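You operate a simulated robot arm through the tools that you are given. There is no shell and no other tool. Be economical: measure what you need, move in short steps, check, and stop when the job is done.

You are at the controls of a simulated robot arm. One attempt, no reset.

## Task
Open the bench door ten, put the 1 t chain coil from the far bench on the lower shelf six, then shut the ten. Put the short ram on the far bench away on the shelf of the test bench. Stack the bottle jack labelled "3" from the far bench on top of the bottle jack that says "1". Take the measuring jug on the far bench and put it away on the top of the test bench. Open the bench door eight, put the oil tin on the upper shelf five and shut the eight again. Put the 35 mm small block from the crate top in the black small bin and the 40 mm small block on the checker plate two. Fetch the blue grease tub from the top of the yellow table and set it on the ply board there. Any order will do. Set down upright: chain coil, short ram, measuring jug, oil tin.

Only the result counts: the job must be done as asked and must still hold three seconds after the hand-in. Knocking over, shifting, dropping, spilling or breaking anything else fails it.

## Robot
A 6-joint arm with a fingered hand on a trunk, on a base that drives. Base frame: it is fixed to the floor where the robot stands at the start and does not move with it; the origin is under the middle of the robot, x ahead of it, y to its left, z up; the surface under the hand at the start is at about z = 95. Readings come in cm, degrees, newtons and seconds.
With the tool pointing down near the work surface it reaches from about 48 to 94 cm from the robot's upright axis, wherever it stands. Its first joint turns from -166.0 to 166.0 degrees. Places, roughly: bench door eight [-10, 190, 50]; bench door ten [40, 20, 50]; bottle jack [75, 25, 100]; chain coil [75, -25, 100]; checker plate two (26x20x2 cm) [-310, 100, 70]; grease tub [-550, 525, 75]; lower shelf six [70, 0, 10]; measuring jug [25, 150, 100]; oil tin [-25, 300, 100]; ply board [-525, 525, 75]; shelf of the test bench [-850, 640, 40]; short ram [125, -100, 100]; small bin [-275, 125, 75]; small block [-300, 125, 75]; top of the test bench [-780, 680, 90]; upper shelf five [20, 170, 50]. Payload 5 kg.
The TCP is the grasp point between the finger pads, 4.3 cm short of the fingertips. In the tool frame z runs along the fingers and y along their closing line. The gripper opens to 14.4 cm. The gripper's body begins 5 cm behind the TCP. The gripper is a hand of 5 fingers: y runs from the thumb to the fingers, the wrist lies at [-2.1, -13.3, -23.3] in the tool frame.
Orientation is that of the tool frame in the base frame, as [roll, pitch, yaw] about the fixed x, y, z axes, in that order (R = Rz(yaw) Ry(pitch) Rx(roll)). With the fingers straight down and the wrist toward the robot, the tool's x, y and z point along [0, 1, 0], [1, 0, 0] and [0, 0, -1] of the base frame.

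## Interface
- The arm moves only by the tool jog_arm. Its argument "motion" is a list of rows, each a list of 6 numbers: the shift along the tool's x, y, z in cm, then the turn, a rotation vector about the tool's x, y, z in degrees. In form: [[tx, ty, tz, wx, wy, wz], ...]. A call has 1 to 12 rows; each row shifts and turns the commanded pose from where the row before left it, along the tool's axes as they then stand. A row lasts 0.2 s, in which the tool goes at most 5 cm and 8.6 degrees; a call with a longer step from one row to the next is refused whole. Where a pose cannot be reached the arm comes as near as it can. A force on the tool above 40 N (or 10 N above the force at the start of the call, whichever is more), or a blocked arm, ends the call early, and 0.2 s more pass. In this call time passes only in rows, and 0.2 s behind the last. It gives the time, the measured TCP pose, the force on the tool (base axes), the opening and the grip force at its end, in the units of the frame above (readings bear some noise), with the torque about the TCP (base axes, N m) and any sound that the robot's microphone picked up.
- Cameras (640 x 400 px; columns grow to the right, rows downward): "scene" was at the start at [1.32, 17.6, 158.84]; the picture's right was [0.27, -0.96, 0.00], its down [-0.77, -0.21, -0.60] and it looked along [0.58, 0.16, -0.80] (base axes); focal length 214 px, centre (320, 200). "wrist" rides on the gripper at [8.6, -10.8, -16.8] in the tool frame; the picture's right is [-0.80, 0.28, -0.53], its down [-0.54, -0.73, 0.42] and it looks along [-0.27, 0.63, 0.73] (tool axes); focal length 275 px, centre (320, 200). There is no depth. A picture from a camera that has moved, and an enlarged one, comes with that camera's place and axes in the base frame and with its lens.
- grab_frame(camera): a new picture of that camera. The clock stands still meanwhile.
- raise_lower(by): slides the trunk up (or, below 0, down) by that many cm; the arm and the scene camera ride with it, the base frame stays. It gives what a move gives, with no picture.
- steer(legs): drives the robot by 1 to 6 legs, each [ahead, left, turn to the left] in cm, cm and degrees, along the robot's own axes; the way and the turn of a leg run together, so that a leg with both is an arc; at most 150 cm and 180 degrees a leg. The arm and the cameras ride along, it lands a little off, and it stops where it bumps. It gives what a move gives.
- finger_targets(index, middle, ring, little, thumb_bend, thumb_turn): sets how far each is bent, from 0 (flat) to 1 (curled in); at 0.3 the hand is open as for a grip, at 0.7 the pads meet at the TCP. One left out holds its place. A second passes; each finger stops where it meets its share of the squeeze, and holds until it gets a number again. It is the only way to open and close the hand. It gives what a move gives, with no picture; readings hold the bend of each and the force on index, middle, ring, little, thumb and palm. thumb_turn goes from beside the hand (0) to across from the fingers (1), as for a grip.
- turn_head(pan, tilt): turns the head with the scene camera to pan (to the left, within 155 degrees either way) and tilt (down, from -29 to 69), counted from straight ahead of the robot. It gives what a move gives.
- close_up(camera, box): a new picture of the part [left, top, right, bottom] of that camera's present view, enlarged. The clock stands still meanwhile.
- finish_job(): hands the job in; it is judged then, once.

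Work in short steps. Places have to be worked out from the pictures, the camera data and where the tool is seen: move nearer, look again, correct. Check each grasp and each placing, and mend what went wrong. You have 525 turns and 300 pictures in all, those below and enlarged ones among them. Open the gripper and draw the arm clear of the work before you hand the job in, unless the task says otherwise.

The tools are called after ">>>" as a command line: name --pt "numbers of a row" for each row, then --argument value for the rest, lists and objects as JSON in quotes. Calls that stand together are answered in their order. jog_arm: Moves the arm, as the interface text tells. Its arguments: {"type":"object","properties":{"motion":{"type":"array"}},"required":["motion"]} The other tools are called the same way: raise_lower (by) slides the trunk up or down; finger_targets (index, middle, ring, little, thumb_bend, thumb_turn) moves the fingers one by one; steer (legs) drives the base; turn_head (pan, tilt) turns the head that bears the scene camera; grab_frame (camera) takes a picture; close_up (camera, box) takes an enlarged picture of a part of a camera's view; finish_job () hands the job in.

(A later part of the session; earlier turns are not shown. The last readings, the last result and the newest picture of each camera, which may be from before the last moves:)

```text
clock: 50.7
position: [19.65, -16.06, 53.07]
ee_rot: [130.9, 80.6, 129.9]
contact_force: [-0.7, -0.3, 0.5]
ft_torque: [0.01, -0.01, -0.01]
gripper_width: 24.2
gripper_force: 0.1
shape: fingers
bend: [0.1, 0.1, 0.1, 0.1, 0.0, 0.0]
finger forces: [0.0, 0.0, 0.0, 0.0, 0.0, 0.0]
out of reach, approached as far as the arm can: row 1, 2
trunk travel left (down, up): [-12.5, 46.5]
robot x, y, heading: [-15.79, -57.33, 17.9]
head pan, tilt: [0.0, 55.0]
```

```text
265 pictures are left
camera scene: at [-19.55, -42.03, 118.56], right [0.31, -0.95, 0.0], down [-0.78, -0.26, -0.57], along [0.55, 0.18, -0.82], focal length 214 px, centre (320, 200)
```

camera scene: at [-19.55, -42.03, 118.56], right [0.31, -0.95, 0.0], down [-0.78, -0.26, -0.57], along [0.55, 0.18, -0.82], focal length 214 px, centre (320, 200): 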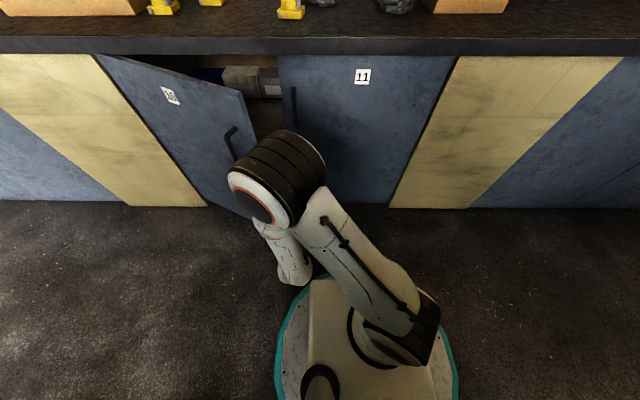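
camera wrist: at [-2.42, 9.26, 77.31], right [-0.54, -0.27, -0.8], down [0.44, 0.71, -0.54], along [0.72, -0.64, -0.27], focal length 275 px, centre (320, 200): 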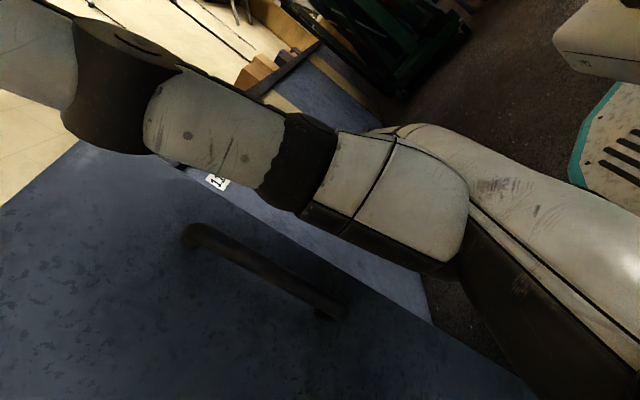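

TCP is at N≈14, A≈-21. I go forward through the gap to N≈30, then turn left slightly.

>>> jog_arm --pt "0 -1 4 0 0 0" --pt "0 -1 4 0 0 0" --pt "0 0 4 0 0 0" --pt "0 0 3 0 0 0"

>>> grab_frame --camera "scene"

>>> grab_frame --camera "wrist"

```text
clock: 51.7
position: [34.36, -19.58, 49.96]
ee_rot: [144.5, 82.0, 143.3]
contact_force: [-0.9, -1.0, 1.0]
ft_torque: [0.01, 0.05, -0.02]
gripper_width: 24.2
gripper_force: 0.1
shape: fingers
bend: [0.1, 0.1, 0.1, 0.1, 0.0, 0.0]
finger forces: [0.0, 0.0, 0.1, 0.0, 0.0, 0.0]
trunk travel left (down, up): [-12.5, 46.5]
robot x, y, heading: [-15.88, -57.34, 18.2]
head pan, tilt: [0.0, 55.0]
```

```text
264 pictures are left
camera scene: at [-19.56, -42.03, 118.56], right [0.31, -0.95, 0.0], down [-0.78, -0.25, -0.57], along [0.55, 0.18, -0.82], focal length 214 px, centre (320, 200)
```

scene: 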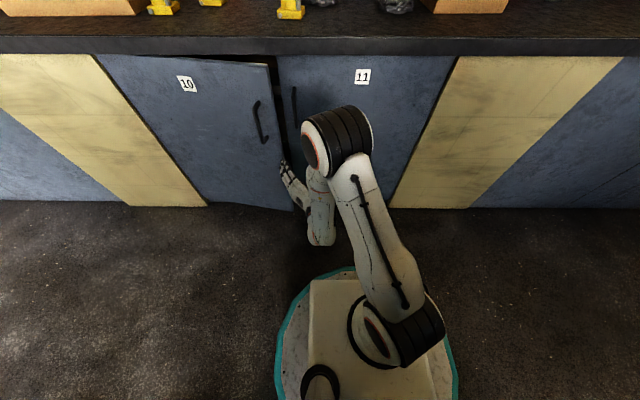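

```text
263 pictures are left
camera wrist: at [16.55, -29.55, 42.27], right [-0.43, 0.23, 0.87], down [0.46, -0.77, 0.43], along [0.77, 0.59, 0.23], focal length 275 px, centre (320, 200)
```

wrist: 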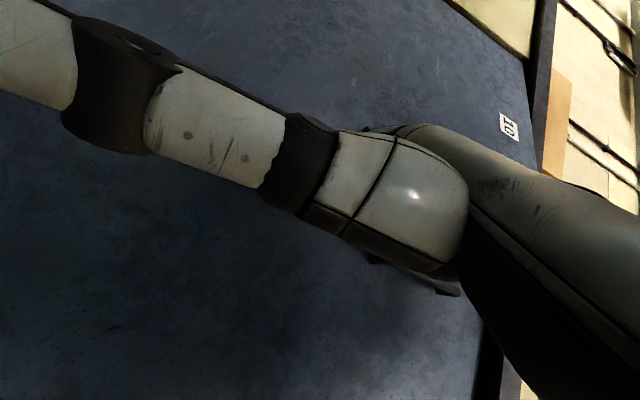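

The flat fingers pushed the door nearly shut (about 9°). I'll draw back, restore the compact hand and roll back to grip the handle again, this time pulling with more range.

>>> jog_arm --pt "0 -4 -3 0 0 0" --pt "0 -2 -2 0 0 0" --pt "-3 0 0 0 0 0" --pt "-4 0 0 0 0 0" --pt "-4 0 0 0 0 0" --pt "-4 0 0 0 0 0"

>>> finger_targets --index 0.3 --middle 0.3 --ring 0.3 --little 0.3 --thumb_bend 0.3 --thumb_turn 1

>>> grab_frame --camera "scene"

```text
clock: 53.1
position: [34.8, -22.84, 62.0]
ee_rot: [145.1, 82.0, 143.8]
contact_force: [0.8, 0.2, -0.2]
ft_torque: [0.01, -0.05, 0.01]
gripper_width: 24.2
gripper_force: 0.2
shape: fingers
bend: [0.1, 0.1, 0.1, 0.1, 0.0, 0.0]
finger forces: [0.0, 0.0, 0.0, 0.1, 0.0, 0.1]
out of reach, approached as far as the arm can: row 2, 3, 4, 5, 6
trunk travel left (down, up): [-12.5, 46.5]
robot x, y, heading: [-15.85, -57.18, 18.2]
head pan, tilt: [0.0, 55.0]
```

```text
clock: 54.1
position: [34.88, -22.85, 61.84]
ee_rot: [143.6, 81.9, 142.4]
contact_force: [-0.3, 0.2, 0.9]
ft_torque: [0.03, -0.02, 0.02]
gripper_width: 15.0
gripper_force: 0.1
shape: fingers
bend: [0.3, 0.3, 0.3, 0.3, 0.3, 0.97]
finger forces: [0.1, 0.1, 0.0, 0.1, 0.0, 0.0]
trunk travel left (down, up): [-12.5, 46.5]
robot x, y, heading: [-16.08, -57.0, 18.1]
head pan, tilt: [0.0, 55.0]
```

```text
262 pictures are left
camera scene: at [-19.54, -42.04, 118.56], right [0.31, -0.95, 0.0], down [-0.78, -0.25, -0.57], along [0.55, 0.18, -0.82], focal length 214 px, centre (320, 200)
```

scene: 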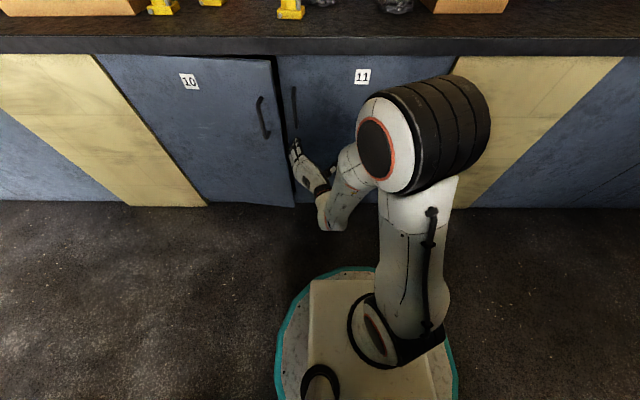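

The arm is in a good elbow-right posture and the door is ajar about 9°. I square the hand up and line it up with the handle from here (thumb right).

>>> jog_arm --pt "0 0 -1 -6.3 0 0" --pt "0 0 -1 -6.3 0 0" --pt "0 0 -1 -6.3 0 0" --pt "-2.5 4 0 0 0 0" --pt "-2.5 4 0 0 0 0" --pt "-2.5 4 0 0 0 0"

>>> grab_frame --camera "scene"

>>> grab_frame --camera "wrist"

```text
clock: 55.5
position: [30.5, -11.41, 71.13]
ee_rot: [124.9, 81.9, 142.6]
contact_force: [-0.3, 0.0, -1.0]
ft_torque: [0.0, -0.01, 0.01]
gripper_width: 14.97
gripper_force: 0.0
shape: fingers
bend: [0.3, 0.3, 0.3, 0.3, 0.3, 0.98]
finger forces: [0.0, 0.0, 0.1, 0.0, 0.1, 0.0]
out of reach, approached as far as the arm can: row 1, 2
trunk travel left (down, up): [-12.5, 46.5]
robot x, y, heading: [-16.17, -57.03, 18.2]
head pan, tilt: [0.0, 55.0]
```

```text
261 pictures are left
camera scene: at [-19.5, -42.05, 118.56], right [0.31, -0.95, 0.0], down [-0.78, -0.25, -0.57], along [0.55, 0.18, -0.82], focal length 214 px, centre (320, 200)
```

scene: 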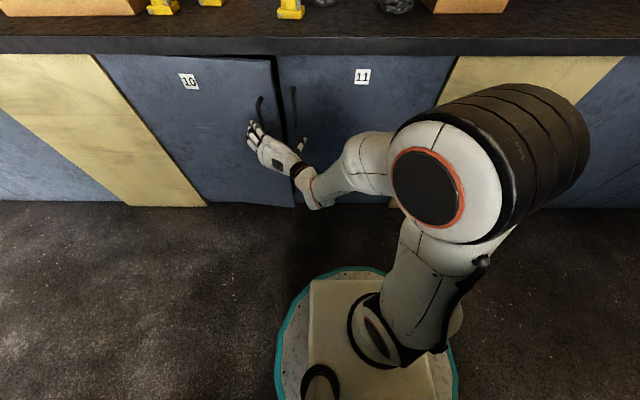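

```text
260 pictures are left
camera wrist: at [17.0, -26.06, 62.6], right [-0.5, 0.04, 0.86], down [0.68, -0.6, 0.42], along [0.54, 0.8, 0.28], focal length 275 px, centre (320, 200)
```

wrist: 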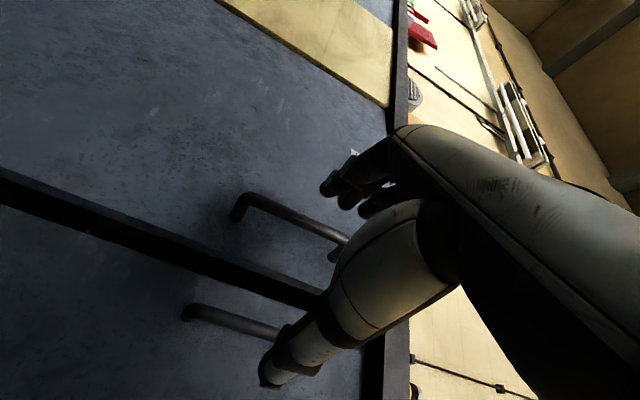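

Handle 10 is at A≈-13.6, N≈34. I shift left 6.8, then forward 7, and close the hand.

>>> jog_arm --pt "0 3.4 0 0 0 0" --pt "0 3.4 0 0 0 0" --pt "0 0 3.5 0 0 0" --pt "0 0 3.5 0 0 0"

>>> close_up --camera "scene" --box '[220, 50, 380, 150]'

```text
clock: 56.5
position: [35.22, -2.55, 70.85]
ee_rot: [124.8, 81.9, 142.5]
contact_force: [-1.1, 0.3, 0.4]
ft_torque: [0.0, 0.05, 0.0]
gripper_width: 14.99
gripper_force: 0.1
shape: fingers
bend: [0.3, 0.3, 0.3, 0.3, 0.3, 0.98]
finger forces: [0.0, 0.1, 0.1, 0.0, 0.1, 0.1]
trunk travel left (down, up): [-12.5, 46.5]
robot x, y, heading: [-16.01, -57.6, 18.0]
head pan, tilt: [0.0, 55.0]
```

```text
4.00 times, centred on (300, 100) of scene
camera zoom: at [-19.58, -42.05, 118.56], right [0.31, -0.95, 0.0], down [-0.78, -0.25, -0.57], along [0.55, 0.18, -0.82], focal length 858 px, centre (400, 600)
```

zoom: 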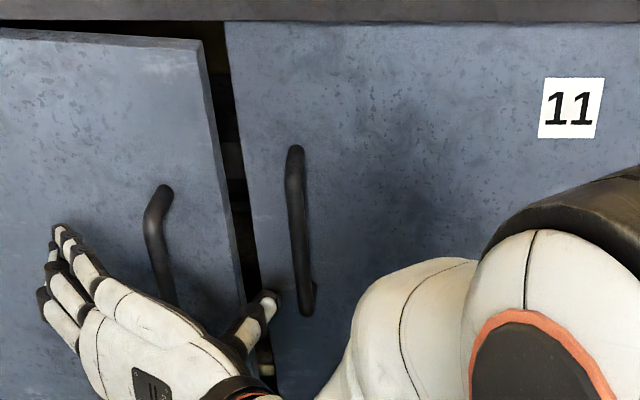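

The bar sits between fingers and thumb; closing.

>>> finger_targets --index 0.75 --middle 0.75 --ring 0.75 --little 0.75 --thumb_bend 0.7

>>> jog_arm --pt "0 0.2 -3 1 0 0" --pt "0 0.4 -3 1 0 0" --pt "0 0.6 -3 1 0 0"

>>> close_up --camera "scene" --box '[160, 40, 480, 240]'

```text
clock: 57.4
position: [34.71, -1.55, 71.15]
ee_rot: [123.1, 82.6, 141.8]
contact_force: [-2.2, 23.7, -3.8]
ft_torque: [-0.84, -0.66, 0.5]
gripper_width: 1.02
gripper_force: 21.8
shape: fingers
bend: [0.73, 0.72, 0.71, 0.71, 0.68, 1.0]
finger forces: [9.4, 9.2, 6.6, 13.7, 5.0, 0.0]
trunk travel left (down, up): [-12.5, 46.5]
robot x, y, heading: [-16.12, -57.17, 18.5]
head pan, tilt: [0.0, 55.0]
stopped: the force on the tool passed its limit at 41 N (the readings are from after the stop); the commanded pose is now the measured one
```

```text
clock: 57.9
position: [31.72, -1.7, 71.2]
ee_rot: [125.3, 82.5, 143.9]
contact_force: [0.8, 28.1, -6.8]
ft_torque: [-0.92, -0.65, 0.59]
gripper_width: 0.97
gripper_force: 23.7
shape: fingers
bend: [0.74, 0.72, 0.71, 0.71, 0.68, 1.0]
finger forces: [10.4, 10.2, 6.6, 14.6, 4.8, 0.0]
trunk travel left (down, up): [-12.5, 46.5]
robot x, y, heading: [-16.39, -57.18, 18.5]
head pan, tilt: [0.0, 55.0]
stopped in row 2: the force on the tool passed its limit at 43 N (the readings are from after the stop); the commanded pose is now the measured one
```

```text
2.00 times, centred on (320, 140) of scene
camera zoom: at [-19.61, -41.66, 118.53], right [0.32, -0.95, 0.0], down [-0.78, -0.26, -0.57], along [0.54, 0.18, -0.82], focal length 429 px, centre (320, 320)
```

zoom: 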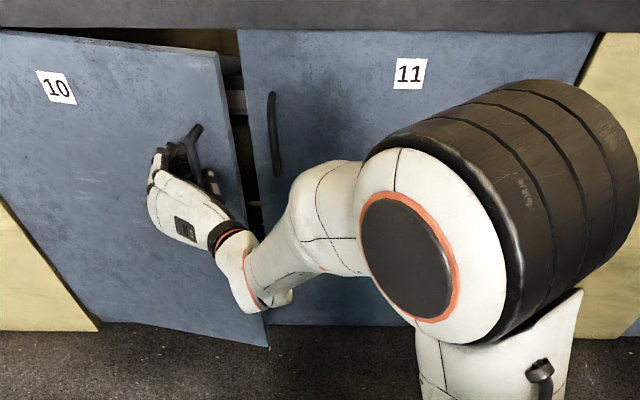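

It pulls fine, only sideways preload trips the limit. I continue with more left shift per row.

>>> jog_arm --pt "0 1.2 -1.5 1 0 0" --pt "0 0.8 -2.5 1 0 0" --pt "0 0.9 -2.5 1 0 0" --pt "0 1.0 -2.5 1 0 0"

>>> jog_arm --pt "0 1.0 -2 1 0 0" --pt "0 1.0 -2.3 1 0 0" --pt "0 1.1 -2.3 1 0 0" --pt "0 1.1 -2.3 1 0 0"

>>> grab_frame --camera "scene"

```text
clock: 58.8
position: [22.79, -1.01, 71.6]
ee_rot: [132.0, 82.4, 146.6]
contact_force: [5.1, 25.1, -14.3]
ft_torque: [-0.85, -0.28, 0.47]
gripper_width: 0.87
gripper_force: 22.0
shape: fingers
bend: [0.74, 0.73, 0.71, 0.71, 0.68, 1.0]
finger forces: [9.8, 10.3, 6.1, 13.3, 4.8, 0.0]
trunk travel left (down, up): [-12.5, 46.5]
robot x, y, heading: [-15.89, -57.35, 18.5]
head pan, tilt: [0.0, 55.0]
stopped in row 4: the force on the tool passed its limit at 42 N (the readings are from after the stop); the commanded pose is now the measured one
```

```text
clock: 59.4
position: [19.3, -0.24, 72.03]
ee_rot: [137.1, 82.2, 150.2]
contact_force: [5.9, 25.8, -14.5]
ft_torque: [-0.8, -0.16, 0.42]
gripper_width: 0.81
gripper_force: 22.1
shape: fingers
bend: [0.74, 0.73, 0.71, 0.71, 0.68, 1.0]
finger forces: [9.6, 10.2, 5.5, 13.9, 4.5, 0.0]
trunk travel left (down, up): [-12.5, 46.5]
robot x, y, heading: [-15.88, -56.91, 18.3]
head pan, tilt: [0.0, 55.0]
stopped in row 2: the force on the tool passed its limit at 42 N (the readings are from after the stop); the commanded pose is now the measured one
```

```text
257 pictures are left
camera scene: at [-19.52, -41.58, 118.55], right [0.32, -0.95, 0.0], down [-0.78, -0.26, -0.57], along [0.54, 0.18, -0.82], focal length 214 px, centre (320, 200)
```

scene: 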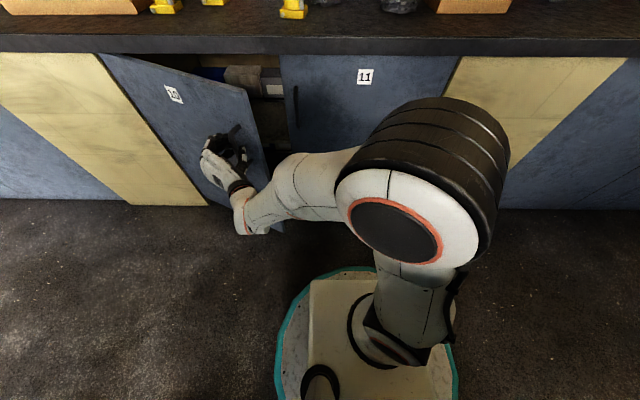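

About 27° open. I loosen the grip to a cage to shed preload, and continue the arc.

>>> finger_targets --index 0.66 --middle 0.66 --ring 0.66 --little 0.66 --thumb_bend 0.66

>>> jog_arm --pt "0 1.1 -2.3 1.5 0 0" --pt "0 1.1 -2.3 1.5 0 0" --pt "0 1.2 -2.3 1.5 0 0" --pt "0 1.3 -2.3 1.5 0 0" --pt "0 1.4 -2.3 1.5 0 0"

>>> grab_frame --camera "scene"

```text
clock: 60.4
position: [19.38, -0.67, 72.23]
ee_rot: [134.0, 82.4, 146.9]
contact_force: [-1.0, 0.6, 0.3]
ft_torque: [0.01, -0.02, -0.01]
gripper_width: 2.14
gripper_force: 0.2
shape: fingers
bend: [0.66, 0.66, 0.66, 0.66, 0.66, 1.0]
finger forces: [0.1, 0.0, 0.0, 0.1, 0.6, 0.0]
trunk travel left (down, up): [-12.5, 46.5]
robot x, y, heading: [-16.06, -56.65, 18.5]
head pan, tilt: [0.0, 55.0]
```

```text
clock: 61.6
position: [7.13, 3.3, 73.8]
ee_rot: [142.3, 82.3, 147.6]
contact_force: [-1.6, 0.6, -0.1]
ft_torque: [0.05, 0.01, 0.06]
gripper_width: 2.09
gripper_force: 1.4
shape: fingers
bend: [0.66, 0.66, 0.66, 0.66, 0.66, 1.0]
finger forces: [0.0, 0.0, 0.1, 0.1, 2.7, 0.1]
trunk travel left (down, up): [-12.5, 46.5]
robot x, y, heading: [-16.07, -56.92, 18.5]
head pan, tilt: [0.0, 55.0]
```

```text
256 pictures are left
camera scene: at [-19.58, -41.85, 118.56], right [0.32, -0.95, 0.0], down [-0.78, -0.26, -0.57], along [0.54, 0.18, -0.82], focal length 214 px, centre (320, 200)
```

scene: 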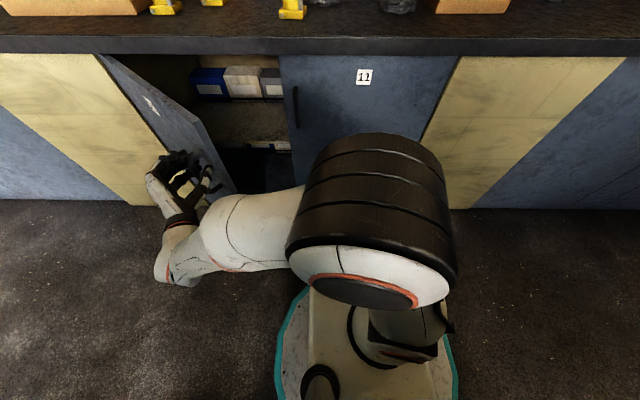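

Door is at about 45° with negligible force. I keep sweeping it to the left toward 70°.

>>> jog_arm --pt "0 2.0 -3.0 2 0 0" --pt "0 2.2 -2.9 2 0 0" --pt "0 2.4 -2.8 2 0 0" --pt "0 2.6 -2.6 2 0 0" --pt "0 2.7 -2.4 2 0 0"

>>> grab_frame --camera "scene"

```text
clock: 62.8
position: [-7.0, 14.85, 76.48]
ee_rot: [151.4, 82.2, 146.6]
contact_force: [-0.6, -0.2, 0.7]
ft_torque: [0.02, 0.1, 0.07]
gripper_width: 1.78
gripper_force: 0.5
shape: fingers
bend: [0.66, 0.66, 0.66, 0.66, 0.68, 1.0]
finger forces: [0.0, 0.0, 0.0, 0.0, 1.1, 0.1]
trunk travel left (down, up): [-12.5, 46.5]
robot x, y, heading: [-15.77, -57.07, 18.4]
head pan, tilt: [0.0, 55.0]
```

```text
255 pictures are left
camera scene: at [-19.63, -41.85, 118.56], right [0.32, -0.95, 0.0], down [-0.78, -0.26, -0.57], along [0.54, 0.18, -0.82], focal length 214 px, centre (320, 200)
```

scene: 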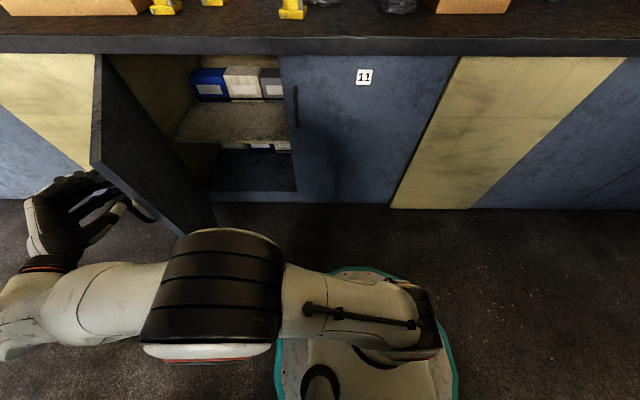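

About 68° open. A bit more toward 85°.

>>> jog_arm --pt "0.8 3.0 -3.0 1 0 0" --pt "0.8 3.1 -2.8 1 0 0" --pt "0.8 3.2 -2.6 1 0 0" --pt "0.8 3.2 -2.4 1 0 0"

>>> grab_frame --camera "scene"

```text
clock: 63.8
position: [-15.09, 25.13, 75.44]
ee_rot: [154.4, 82.0, 145.9]
contact_force: [0.6, 0.2, 2.5]
ft_torque: [0.07, 0.31, 0.06]
gripper_width: 2.09
gripper_force: 0.0
shape: fingers
bend: [0.66, 0.66, 0.66, 0.66, 0.66, 1.0]
finger forces: [0.0, 0.0, 0.1, 0.0, 0.0, 0.0]
out of reach, approached as far as the arm can: row 4
trunk travel left (down, up): [-12.5, 46.5]
robot x, y, heading: [-15.78, -57.14, 18.4]
head pan, tilt: [0.0, 55.0]
```

```text
254 pictures are left
camera scene: at [-19.58, -42.02, 118.65], right [0.32, -0.95, 0.0], down [-0.78, -0.26, -0.57], along [0.54, 0.18, -0.82], focal length 214 px, centre (320, 200)
```

scene: 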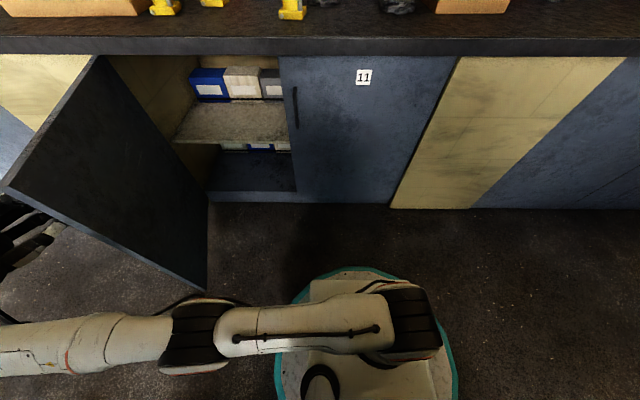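

Door is about 85° open. I release with the thumb swung aside, then drive left while the hand leaves to the left of the bar.

>>> finger_targets --index 0.3 --middle 0.3 --ring 0.3 --little 0.3 --thumb_bend 0.1 --thumb_turn 0.0

>>> grab_frame --camera "wrist"

```text
clock: 64.8
position: [-15.05, 25.15, 74.81]
ee_rot: [156.8, 82.2, 148.2]
contact_force: [0.1, -1.4, -1.3]
ft_torque: [0.0, 0.01, 0.01]
gripper_width: 22.41
gripper_force: 0.2
shape: fingers
bend: [0.3, 0.3, 0.3, 0.3, 0.1, 0.0]
finger forces: [0.1, 0.0, 0.1, 0.1, 0.1, 0.0]
trunk travel left (down, up): [-12.5, 46.5]
robot x, y, heading: [-16.1, -57.2, 18.2]
head pan, tilt: [0.0, 55.0]
```

```text
253 pictures are left
camera wrist: at [-34.13, 17.51, 67.8], right [-0.39, 0.3, 0.87], down [0.37, -0.82, 0.45], along [0.84, 0.49, 0.21], focal length 275 px, centre (320, 200)
```

wrist: 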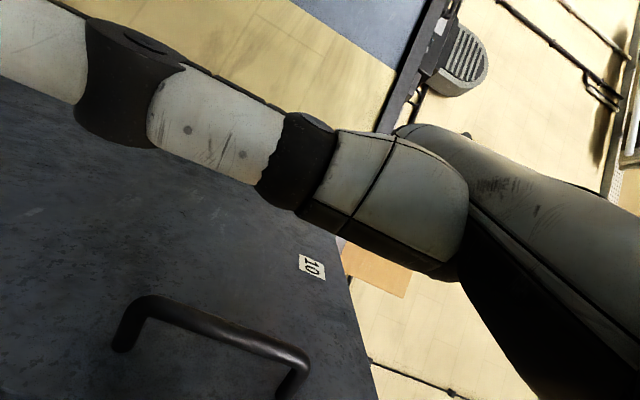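

The handle is free. I shift 6 left, then raise the trunk so the hand passes above the door, and look.

>>> steer --legs '[[0, 6, 0]]'

>>> raise_lower --by 40

>>> grab_frame --camera "scene"

```text
clock: 65.8
position: [-17.2, 31.04, 74.9]
ee_rot: [156.0, 82.3, 147.4]
contact_force: [0.5, 1.0, 0.2]
ft_torque: [-0.01, 0.0, -0.02]
gripper_width: 22.43
gripper_force: 0.1
shape: fingers
bend: [0.3, 0.3, 0.3, 0.3, 0.1, 0.0]
finger forces: [0.1, 0.1, 0.0, 0.0, 0.0, 0.0]
trunk travel left (down, up): [-12.5, 46.5]
robot x, y, heading: [-17.86, -50.77, 18.4]
head pan, tilt: [0.0, 55.0]
```

```text
clock: 69.6
position: [-17.13, 31.16, 114.96]
ee_rot: [156.5, 82.3, 148.1]
contact_force: [-0.3, 0.4, 0.1]
ft_torque: [0.01, -0.02, 0.0]
gripper_width: 22.43
gripper_force: 0.1
shape: fingers
bend: [0.3, 0.3, 0.3, 0.3, 0.1, 0.0]
finger forces: [0.0, 0.1, 0.0, 0.1, 0.0, 0.0]
trunk travel left (down, up): [-52.5, 6.5]
robot x, y, heading: [-17.79, -51.7, 18.2]
head pan, tilt: [0.0, 55.0]
```

```text
252 pictures are left
camera scene: at [-21.59, -35.98, 158.56], right [0.32, -0.95, 0.0], down [-0.78, -0.26, -0.57], along [0.54, 0.18, -0.82], focal length 214 px, centre (320, 200)
```

scene: 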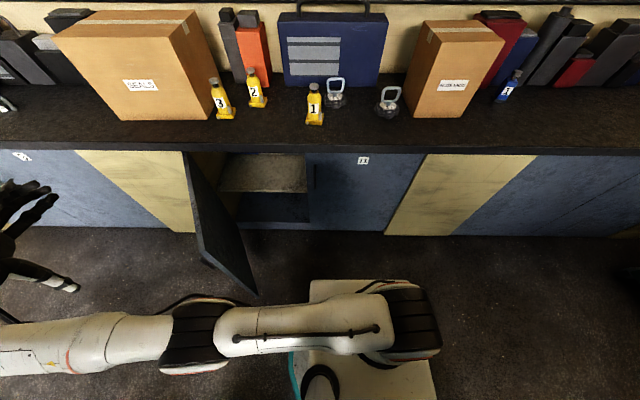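

Good overview. I zoom on the coils and jack, and restore the thumb.

>>> close_up --camera "scene" --box '[280, 60, 420, 140]'

>>> close_up --camera "scene" --box '[170, 130, 350, 300]'

>>> finger_targets --thumb_bend 0.3 --thumb_turn 1

```text
4.57 times, centred on (350, 100) of scene
camera zoom: at [-21.59, -35.98, 158.56], right [0.32, -0.95, 0.0], down [-0.78, -0.26, -0.57], along [0.54, 0.18, -0.82], focal length 980 px, centre (183, 657)
```

zoom: 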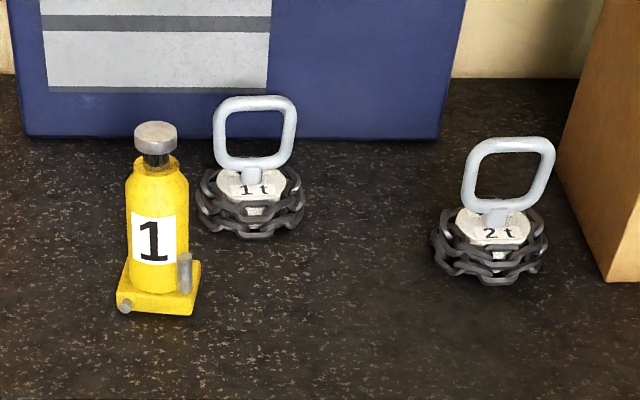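

```text
2.35 times, centred on (260, 215) of scene
camera zoom: at [-21.59, -35.98, 158.56], right [0.32, -0.95, 0.0], down [-0.78, -0.26, -0.57], along [0.54, 0.18, -0.82], focal length 505 px, centre (461, 165)
```

zoom: 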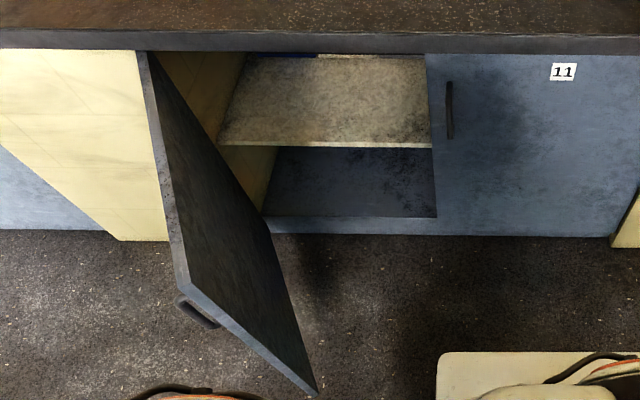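

```text
clock: 70.6
position: [-17.19, 30.99, 115.01]
ee_rot: [156.1, 82.1, 147.6]
contact_force: [0.0, -0.6, 0.5]
ft_torque: [0.0, -0.01, 0.02]
gripper_width: 14.97
gripper_force: 0.0
shape: fingers
bend: [0.3, 0.3, 0.3, 0.3, 0.3, 0.97]
finger forces: [0.0, 0.0, 0.1, 0.1, 0.0, 0.1]
trunk travel left (down, up): [-52.5, 6.5]
robot x, y, heading: [-17.59, -51.17, 18.6]
head pan, tilt: [0.0, 55.0]
```

The 1 t coil is at about N≈74.5, A≈-34.5 with its loop facing me (top z≈108); lower shelf front ≈N 50. I bring the hand back to the front of the robot, high above the door.

>>> raise_lower --by 6

>>> jog_arm --pt "-1 -2.8 4.0 0 0 0" --pt "-1 -2.8 4.0 0 0 0" --pt "-1 -2.8 4.0 0 0 0" --pt "-1 -2.8 4.0 0 0 0" --pt "-1 -2.8 4.0 0 0 0" --pt "-1 -2.8 4.0 0 0 0" --pt "-1 -2.8 4.0 0 0 0" --pt "-1 -2.8 4.0 0 0 0" --pt "-1 -2.8 4.0 0 0 0" --pt "-1 -2.8 4.0 0 0 0" --pt "-1 -2.8 4.0 0 0 0" --pt "-1 -2.8 4.0 0 0 0"

>>> grab_frame --camera "scene"

```text
clock: 71.6
position: [-17.27, 31.18, 120.93]
ee_rot: [157.0, 82.3, 148.5]
contact_force: [0.1, -0.4, -0.6]
ft_torque: [0.0, 0.01, -0.01]
gripper_width: 14.98
gripper_force: 0.0
shape: fingers
bend: [0.3, 0.3, 0.3, 0.3, 0.3, 0.97]
finger forces: [0.1, 0.0, 0.1, 0.1, 0.0, 0.1]
trunk travel left (down, up): [-58.5, 0.5]
robot x, y, heading: [-17.65, -51.08, 18.7]
head pan, tilt: [0.0, 55.0]
```

```text
clock: 74.2
position: [26.26, -9.66, 125.14]
ee_rot: [156.6, 82.2, 148.3]
contact_force: [0.0, -0.4, 0.3]
ft_torque: [0.01, 0.04, 0.01]
gripper_width: 14.97
gripper_force: 0.0
shape: fingers
bend: [0.3, 0.3, 0.3, 0.3, 0.3, 0.97]
finger forces: [0.1, 0.0, 0.0, 0.1, 0.1, 0.0]
trunk travel left (down, up): [-58.5, 0.5]
robot x, y, heading: [-17.81, -50.69, 18.4]
head pan, tilt: [0.0, 55.0]
```

```text
249 pictures are left
camera scene: at [-21.56, -36.05, 164.57], right [0.32, -0.95, 0.0], down [-0.78, -0.26, -0.57], along [0.54, 0.18, -0.82], focal length 214 px, centre (320, 200)
```

scene: 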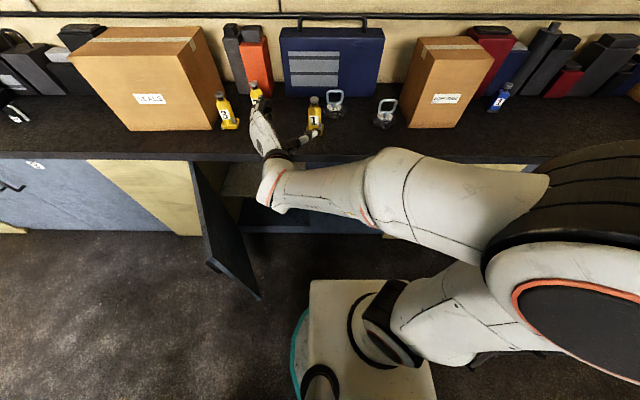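

Now roll +90° about the tool axis (fingers above, thumb below), then tilt down 45°.

>>> jog_arm --pt "0 0 0 0 0 8.2" --pt "0 0 0 0 0 8.2" --pt "0 0 0 0 0 8.2" --pt "0 0 0 0 0 8.2" --pt "0 0 0 0 0 8.2" --pt "0 0 0 0 0 8.2" --pt "0 0 0 0 0 8.2" --pt "0 0 0 0 0 8.2" --pt "0 0 0 0 0 8.2" --pt "0 0 0 0 0 8.2" --pt "0 0 0 0 0 8"

>>> jog_arm --pt "0 0 0 8 0 0" --pt "0 0 0 8 0 0" --pt "0 0 0 8 0 0" --pt "0 0 0 8 0 0" --pt "0 0 0 8 0 0"

```text
clock: 76.6
position: [26.3, -9.83, 125.15]
ee_rot: [97.1, -3.3, 81.3]
contact_force: [-0.5, 0.2, 0.1]
ft_torque: [0.0, 0.0, 0.01]
gripper_width: 15.0
gripper_force: 0.1
shape: fingers
bend: [0.3, 0.3, 0.3, 0.3, 0.3, 0.97]
finger forces: [0.0, 0.0, 0.0, 0.0, 0.0, 0.0]
trunk travel left (down, up): [-58.5, 0.5]
robot x, y, heading: [-17.91, -51.42, 18.6]
head pan, tilt: [0.0, 55.0]
```

```text
clock: 77.8
position: [26.34, -9.75, 125.08]
ee_rot: [137.2, -3.1, 81.4]
contact_force: [0.6, 0.2, -0.2]
ft_torque: [0.0, 0.01, 0.02]
gripper_width: 14.98
gripper_force: 0.1
shape: fingers
bend: [0.3, 0.3, 0.3, 0.3, 0.3, 0.97]
finger forces: [0.0, 0.0, 0.0, 0.1, 0.0, 0.1]
trunk travel left (down, up): [-58.5, 0.5]
robot x, y, heading: [-18.06, -50.95, 18.6]
head pan, tilt: [0.0, 55.0]
```

Orientation tilts 45° now; I yaw it +27° to square with the bench and drive forward 24 cm.

>>> jog_arm --pt "0 0 0 0.35 4.6 -4.95" --pt "0 0 0 0.35 4.6 -4.95" --pt "0 0 0 0.35 4.6 -4.95" --pt "0 0 0 0.35 4.6 -4.95"

>>> steer --legs '[[24, 0, 0]]'

>>> grab_frame --camera "scene"

>>> grab_frame --camera "wrist"

```text
clock: 78.8
position: [26.13, -9.88, 125.11]
ee_rot: [137.2, -3.1, 108.6]
contact_force: [0.0, -1.0, -0.3]
ft_torque: [-0.03, -0.02, 0.01]
gripper_width: 14.97
gripper_force: 0.1
shape: fingers
bend: [0.3, 0.3, 0.3, 0.3, 0.3, 0.97]
finger forces: [0.0, 0.0, 0.2, 0.0, 0.0, 0.0]
trunk travel left (down, up): [-58.5, 0.5]
robot x, y, heading: [-18.14, -51.44, 18.4]
head pan, tilt: [0.0, 55.0]
```

```text
clock: 80.6
position: [49.16, -2.47, 125.03]
ee_rot: [137.0, -3.1, 108.0]
contact_force: [0.2, 0.0, 0.7]
ft_torque: [0.0, 0.01, 0.03]
gripper_width: 14.97
gripper_force: 0.1
shape: fingers
bend: [0.3, 0.3, 0.3, 0.3, 0.3, 0.97]
finger forces: [0.0, 0.0, 0.0, 0.0, 0.1, 0.0]
trunk travel left (down, up): [-58.5, 0.5]
robot x, y, heading: [4.95, -43.32, 18.4]
head pan, tilt: [0.0, 55.0]
```

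```text
248 pictures are left
camera scene: at [1.4, -28.39, 164.56], right [0.31, -0.95, 0.0], down [-0.78, -0.26, -0.57], along [0.54, 0.18, -0.82], focal length 214 px, centre (320, 200)
```

scene: 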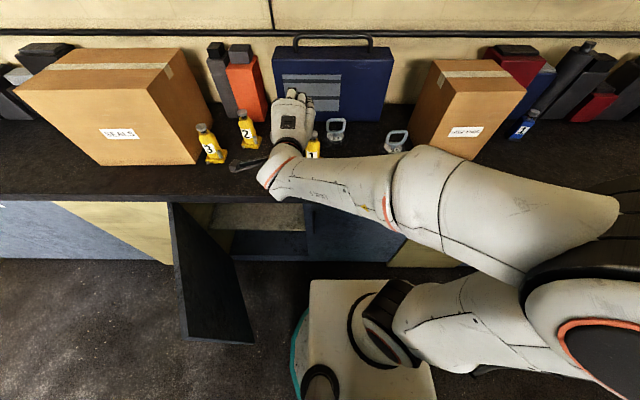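

```text
247 pictures are left
camera wrist: at [28.35, -0.63, 130.21], right [0.11, -0.83, 0.54], down [-0.08, -0.55, -0.83], along [0.99, 0.05, -0.12], focal length 275 px, centre (320, 200)
```

wrist: 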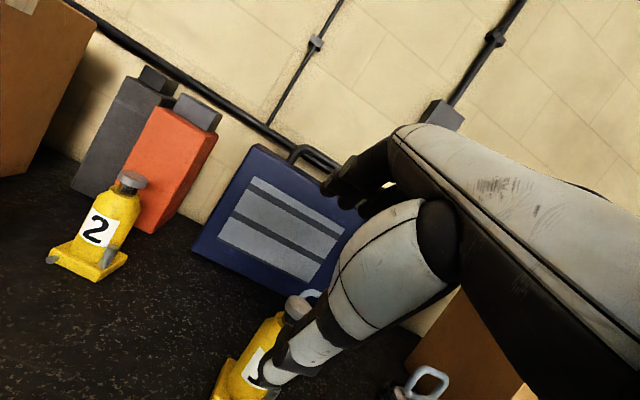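

I'll approach the loop with a shallower tilt (35°), yawed 20° left so the wrist and camera clear jack 1, fingers pre-shaped to about 5 cm.

>>> finger_targets --index 0.5 --middle 0.5 --ring 0.5 --little 0.5 --thumb_bend 0.5

>>> jog_arm --pt "0 0 0 -6 0 0" --pt "0 0 0 -6 0 0" --pt "0 0 0 0 5.5 -3.8" --pt "0 0 0 0 5.5 -3.8" --pt "0 0 0 0 5.5 -3.8" --pt "-4.5 0 0 0 0 0" --pt "-4.5 0 0 0 0 0" --pt "-4.5 0 0 0 0 0" --pt "-4.5 0 0 0 0 0" --pt "-4.5 0 1 0 0 0" --pt "-3.5 -1.2 2 0 0 0" --pt "0 -1.2 3 0 0 0"

>>> grab_frame --camera "wrist"

>>> grab_frame --camera "scene"

```text
clock: 81.6
position: [49.26, -2.51, 125.06]
ee_rot: [136.9, -3.1, 108.1]
contact_force: [-0.2, -0.9, -0.2]
ft_torque: [-0.01, -0.02, 0.0]
gripper_width: 7.87
gripper_force: 0.0
shape: fingers
bend: [0.5, 0.5, 0.5, 0.5, 0.5, 1.0]
finger forces: [0.0, 0.0, 0.0, 0.1, 0.0, 0.0]
trunk travel left (down, up): [-58.5, 0.5]
robot x, y, heading: [4.97, -43.84, 18.1]
head pan, tilt: [0.0, 55.0]
```

```text
clock: 84.2
position: [68.61, -19.83, 118.71]
ee_rot: [123.9, -3.0, 128.2]
contact_force: [0.0, -0.5, 0.6]
ft_torque: [-0.01, -0.02, 0.05]
gripper_width: 7.87
gripper_force: 0.1
shape: fingers
bend: [0.5, 0.5, 0.5, 0.5, 0.5, 1.0]
finger forces: [0.0, 0.1, 0.1, 0.0, 0.0, 0.0]
out of reach, approached as far as the arm can: row 6
trunk travel left (down, up): [-58.5, 0.5]
robot x, y, heading: [4.76, -43.9, 18.3]
head pan, tilt: [0.0, 55.0]
```

```text
246 pictures are left
camera wrist: at [47.61, -25.46, 119.34], right [0.29, -0.82, 0.49], down [0.27, -0.42, -0.87], along [0.92, 0.38, 0.1], focal length 275 px, centre (320, 200)
```

wrist: 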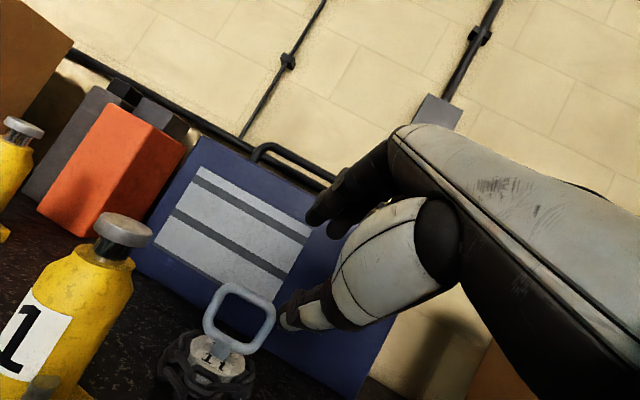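

```text
245 pictures are left
camera scene: at [1.4, -28.41, 164.57], right [0.31, -0.95, 0.0], down [-0.78, -0.26, -0.57], along [0.54, 0.18, -0.82], focal length 214 px, centre (320, 200)
```

scene: 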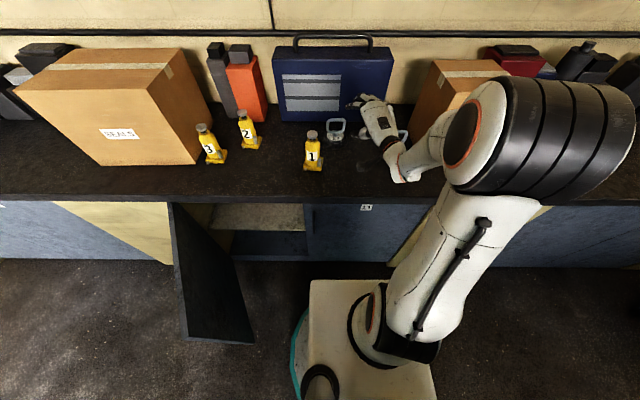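

Both cameras agree the loop's top bar is at ≈(80.7,-9.9,107.7), almost straight along the tool axis. I advance 9 cm and look again.

>>> jog_arm --pt "0.1 -0.2 3 0 0 0" --pt "0.1 -0.2 3 0 0 0" --pt "0.1 -0.1 3 0 0 0"

>>> close_up --camera "wrist" --box '[160, 220, 400, 400]'

>>> close_up --camera "scene" --box '[290, 70, 450, 190]'

```text
clock: 85.0
position: [73.79, -15.27, 113.1]
ee_rot: [124.0, -3.1, 128.2]
contact_force: [0.3, -0.3, -0.5]
ft_torque: [0.01, 0.0, -0.01]
gripper_width: 7.85
gripper_force: 0.1
shape: fingers
bend: [0.5, 0.5, 0.5, 0.5, 0.5, 1.0]
finger forces: [0.0, 0.0, 0.1, 0.0, 0.0, 0.0]
trunk travel left (down, up): [-58.5, 0.5]
robot x, y, heading: [5.0, -43.01, 18.5]
head pan, tilt: [0.0, 55.0]
```

```text
2.22 times, centred on (280, 310) of wrist
camera zoom: at [52.71, -20.89, 113.95], right [0.29, -0.82, 0.49], down [0.26, -0.42, -0.87], along [0.92, 0.38, 0.1], focal length 612 px, centre (409, -44)
```

zoom: 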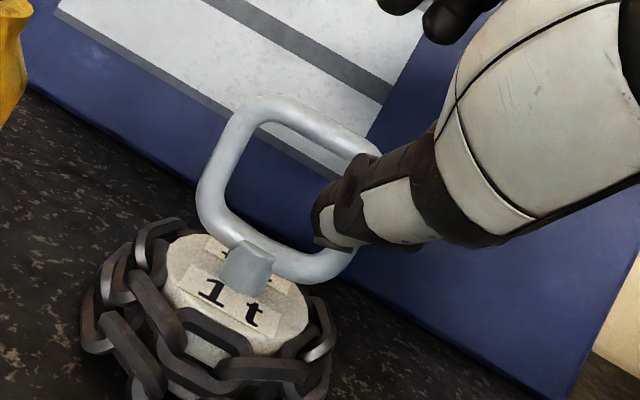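

```text
3.33 times, centred on (370, 130) of scene
camera zoom: at [1.37, -28.41, 164.56], right [0.31, -0.95, 0.0], down [-0.78, -0.26, -0.57], along [0.54, 0.18, -0.82], focal length 715 px, centre (153, 433)
```

zoom: 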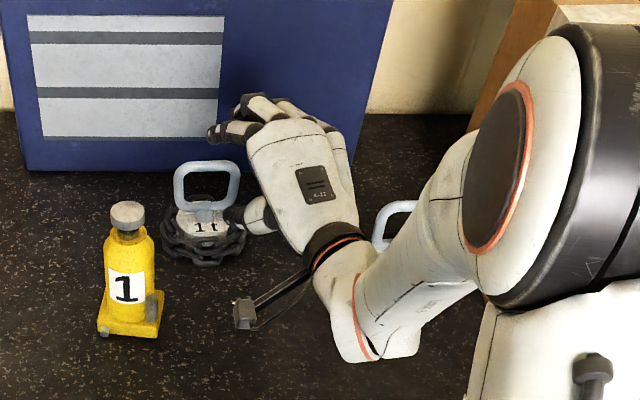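

The thumb would hit low on the loop, so I bend it to 0.6, shift slightly, and advance most of the way.

>>> finger_targets --thumb_bend 0.6 --index 0.45 --middle 0.45 --ring 0.45 --little 0.45

>>> jog_arm --pt "-0.6 0.5 1.5 0 0 0" --pt "0 0 1.5 0 0 0" --pt "0 0 1.5 0 0 0"

>>> close_up --camera "wrist" --box '[160, 220, 400, 400]'

>>> close_up --camera "scene" --box '[310, 90, 410, 165]'

```text
clock: 86.0
position: [73.57, -15.28, 113.19]
ee_rot: [124.0, -3.2, 128.3]
contact_force: [0.2, 0.2, -0.2]
ft_torque: [-0.01, 0.0, 0.01]
gripper_width: 6.97
gripper_force: 0.2
shape: fingers
bend: [0.45, 0.45, 0.45, 0.45, 0.6, 1.0]
finger forces: [0.0, 0.0, 0.0, 0.0, 0.0, 0.1]
trunk travel left (down, up): [-58.5, 0.5]
robot x, y, heading: [4.54, -43.75, 18.5]
head pan, tilt: [0.0, 55.0]
```

```text
clock: 86.8
position: [77.16, -13.12, 110.97]
ee_rot: [124.0, -3.1, 128.2]
contact_force: [-0.4, -0.2, 0.0]
ft_torque: [-0.02, 0.05, 0.02]
gripper_width: 6.95
gripper_force: 0.2
shape: fingers
bend: [0.45, 0.45, 0.45, 0.45, 0.6, 1.0]
finger forces: [0.0, 0.1, 0.0, 0.0, 0.0, 0.0]
trunk travel left (down, up): [-58.5, 0.5]
robot x, y, heading: [4.84, -43.4, 18.3]
head pan, tilt: [0.0, 55.0]
```

```text
2.22 times, centred on (280, 310) of wrist
camera zoom: at [56.23, -18.75, 111.68], right [0.29, -0.82, 0.49], down [0.26, -0.42, -0.87], along [0.92, 0.38, 0.1], focal length 612 px, centre (409, -44)
```

zoom: 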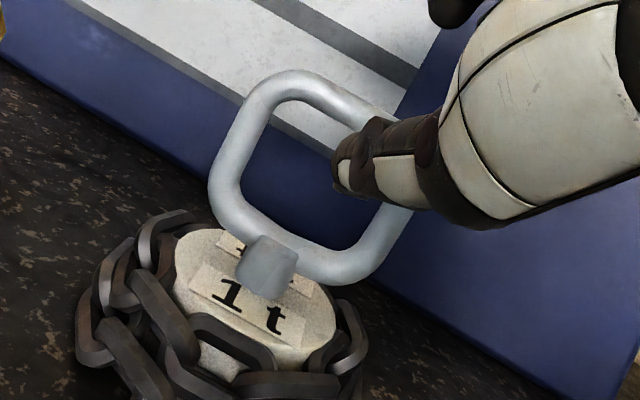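

```text
5.33 times, centred on (360, 128) of scene
camera zoom: at [1.35, -28.4, 164.56], right [0.31, -0.95, 0.0], down [-0.78, -0.26, -0.57], along [0.54, 0.18, -0.82], focal length 1144 px, centre (107, 587)
```

zoom: 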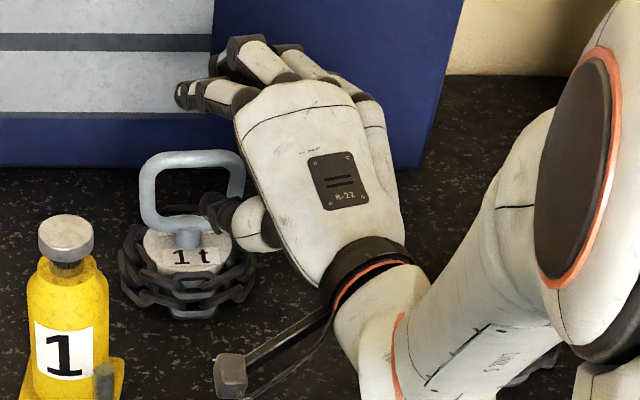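

The thumb tip is aligned with the middle of the loop. I advance 4 cm more and close.

>>> jog_arm --pt "0 0 1.4 0 0 0" --pt "0 0 1.3 0 0 0" --pt "0 0 1.3 0 0 0"

>>> finger_targets --index 0.75 --middle 0.75 --ring 0.75 --little 0.75 --thumb_bend 0.65

>>> close_up --camera "wrist" --box '[160, 220, 400, 400]'

>>> close_up --camera "scene" --box '[310, 90, 410, 165]'

```text
clock: 87.6
position: [79.84, -10.75, 108.87]
ee_rot: [124.0, -3.1, 128.2]
contact_force: [-1.0, -0.3, 0.6]
ft_torque: [0.0, -0.03, 0.01]
gripper_width: 6.96
gripper_force: 0.0
shape: fingers
bend: [0.45, 0.45, 0.45, 0.45, 0.6, 1.0]
finger forces: [0.0, 0.0, 0.0, 0.0, 0.0, 0.1]
trunk travel left (down, up): [-58.5, 0.5]
robot x, y, heading: [4.54, -43.78, 18.0]
head pan, tilt: [0.0, 55.0]
```

```text
clock: 88.6
position: [79.83, -10.75, 109.28]
ee_rot: [123.6, -2.9, 128.1]
contact_force: [9.6, 3.1, 25.6]
ft_torque: [0.14, -0.72, 0.0]
gripper_width: 2.02
gripper_force: 15.8
shape: fingers
bend: [0.74, 0.74, 0.75, 0.75, 0.63, 1.0]
finger forces: [12.5, 9.8, 6.9, 0.0, 2.5, 0.0]
trunk travel left (down, up): [-58.5, 0.5]
robot x, y, heading: [5.07, -43.92, 18.3]
head pan, tilt: [0.0, 55.0]
```

```text
2.22 times, centred on (280, 310) of wrist
camera zoom: at [58.95, -16.42, 109.78], right [0.28, -0.82, 0.49], down [0.27, -0.42, -0.87], along [0.92, 0.38, 0.1], focal length 612 px, centre (409, -44)
```

zoom: 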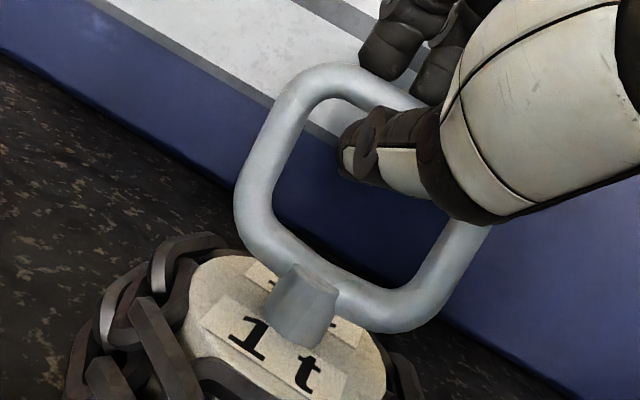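

```text
5.33 times, centred on (360, 128) of scene
camera zoom: at [1.23, -28.49, 164.59], right [0.31, -0.95, 0.0], down [-0.78, -0.26, -0.57], along [0.55, 0.18, -0.82], focal length 1144 px, centre (107, 587)
```

zoom: 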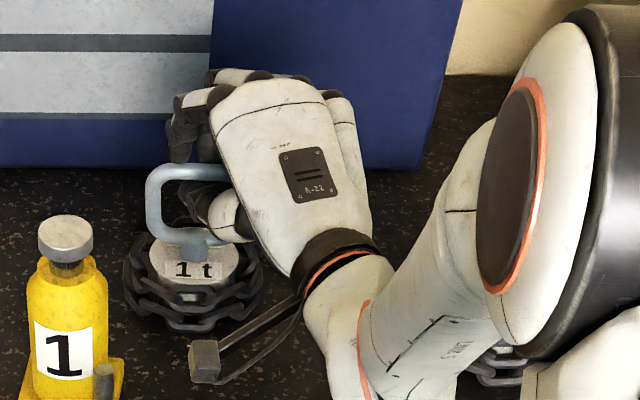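

Fingers hold the bar and the thumb is through the loop. I tighten the thumb and lift a little.

>>> finger_targets --thumb_bend 0.8

>>> jog_arm --pt "0 1.66 -1.12 0 0 0" --pt "0 1.66 -1.12 0 0 0"

>>> grab_frame --camera "wrist"

```text
clock: 89.6
position: [79.77, -10.86, 109.06]
ee_rot: [123.9, -3.1, 128.2]
contact_force: [9.1, -2.9, 18.1]
ft_torque: [-0.06, -0.7, 0.04]
gripper_width: 1.79
gripper_force: 28.8
shape: fingers
bend: [0.74, 0.74, 0.74, 0.75, 0.66, 1.0]
finger forces: [15.5, 11.9, 8.3, 0.1, 22.7, 0.1]
trunk travel left (down, up): [-58.5, 0.5]
robot x, y, heading: [5.17, -43.37, 18.0]
head pan, tilt: [0.0, 55.0]
```

```text
clock: 90.2
position: [80.0, -10.86, 112.4]
ee_rot: [124.4, -3.1, 128.1]
contact_force: [0.0, 0.5, -7.3]
ft_torque: [-0.05, 0.02, 0.04]
gripper_width: 1.83
gripper_force: 23.4
shape: fingers
bend: [0.74, 0.74, 0.75, 0.75, 0.66, 1.0]
finger forces: [12.4, 6.0, 1.5, 0.0, 27.1, 0.0]
trunk travel left (down, up): [-58.5, 0.5]
robot x, y, heading: [4.69, -43.42, 18.2]
head pan, tilt: [0.0, 55.0]
```

```text
238 pictures are left
camera wrist: at [59.12, -16.53, 113.19], right [0.29, -0.82, 0.49], down [0.26, -0.43, -0.87], along [0.92, 0.38, 0.09], focal length 275 px, centre (320, 200)
```

wrist: 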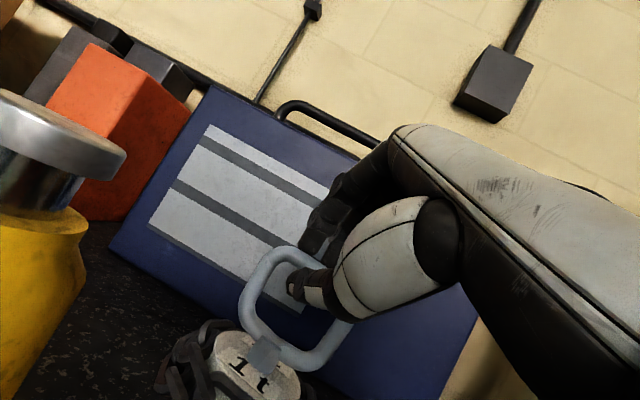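

Coil is lifted (~7 N). I raise it 18 cm to clear jack 1 and then drive back 30 cm.

>>> jog_arm --pt "0 3.7 -2.5 0 0 0" --pt "0 3.7 -2.5 0 0 0" --pt "0 3.7 -2.5 0 0 0" --pt "0 3.7 -2.5 0 0 0"

>>> grab_frame --camera "scene"

```text
clock: 91.2
position: [80.69, -11.58, 130.54]
ee_rot: [124.0, -3.1, 128.3]
contact_force: [-0.3, -0.7, -9.0]
ft_torque: [-0.06, 0.06, -0.02]
gripper_width: 1.82
gripper_force: 22.9
shape: fingers
bend: [0.74, 0.74, 0.75, 0.75, 0.66, 1.0]
finger forces: [11.6, 6.4, 1.5, 0.0, 26.9, 0.1]
trunk travel left (down, up): [-58.5, 0.5]
robot x, y, heading: [4.78, -43.49, 18.0]
head pan, tilt: [0.0, 55.0]
```

```text
237 pictures are left
camera scene: at [1.32, -28.43, 164.56], right [0.31, -0.95, 0.0], down [-0.78, -0.26, -0.57], along [0.54, 0.18, -0.82], focal length 214 px, centre (320, 200)
```

scene: 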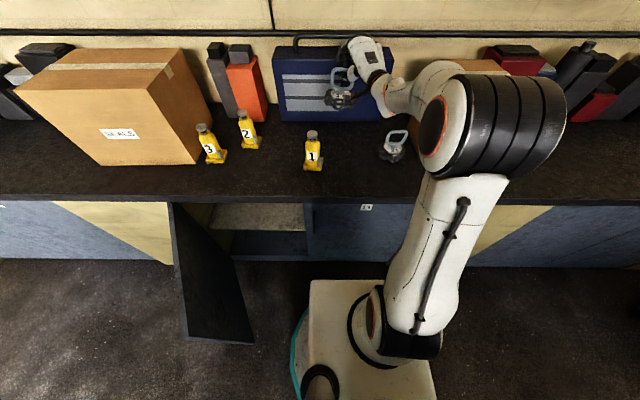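

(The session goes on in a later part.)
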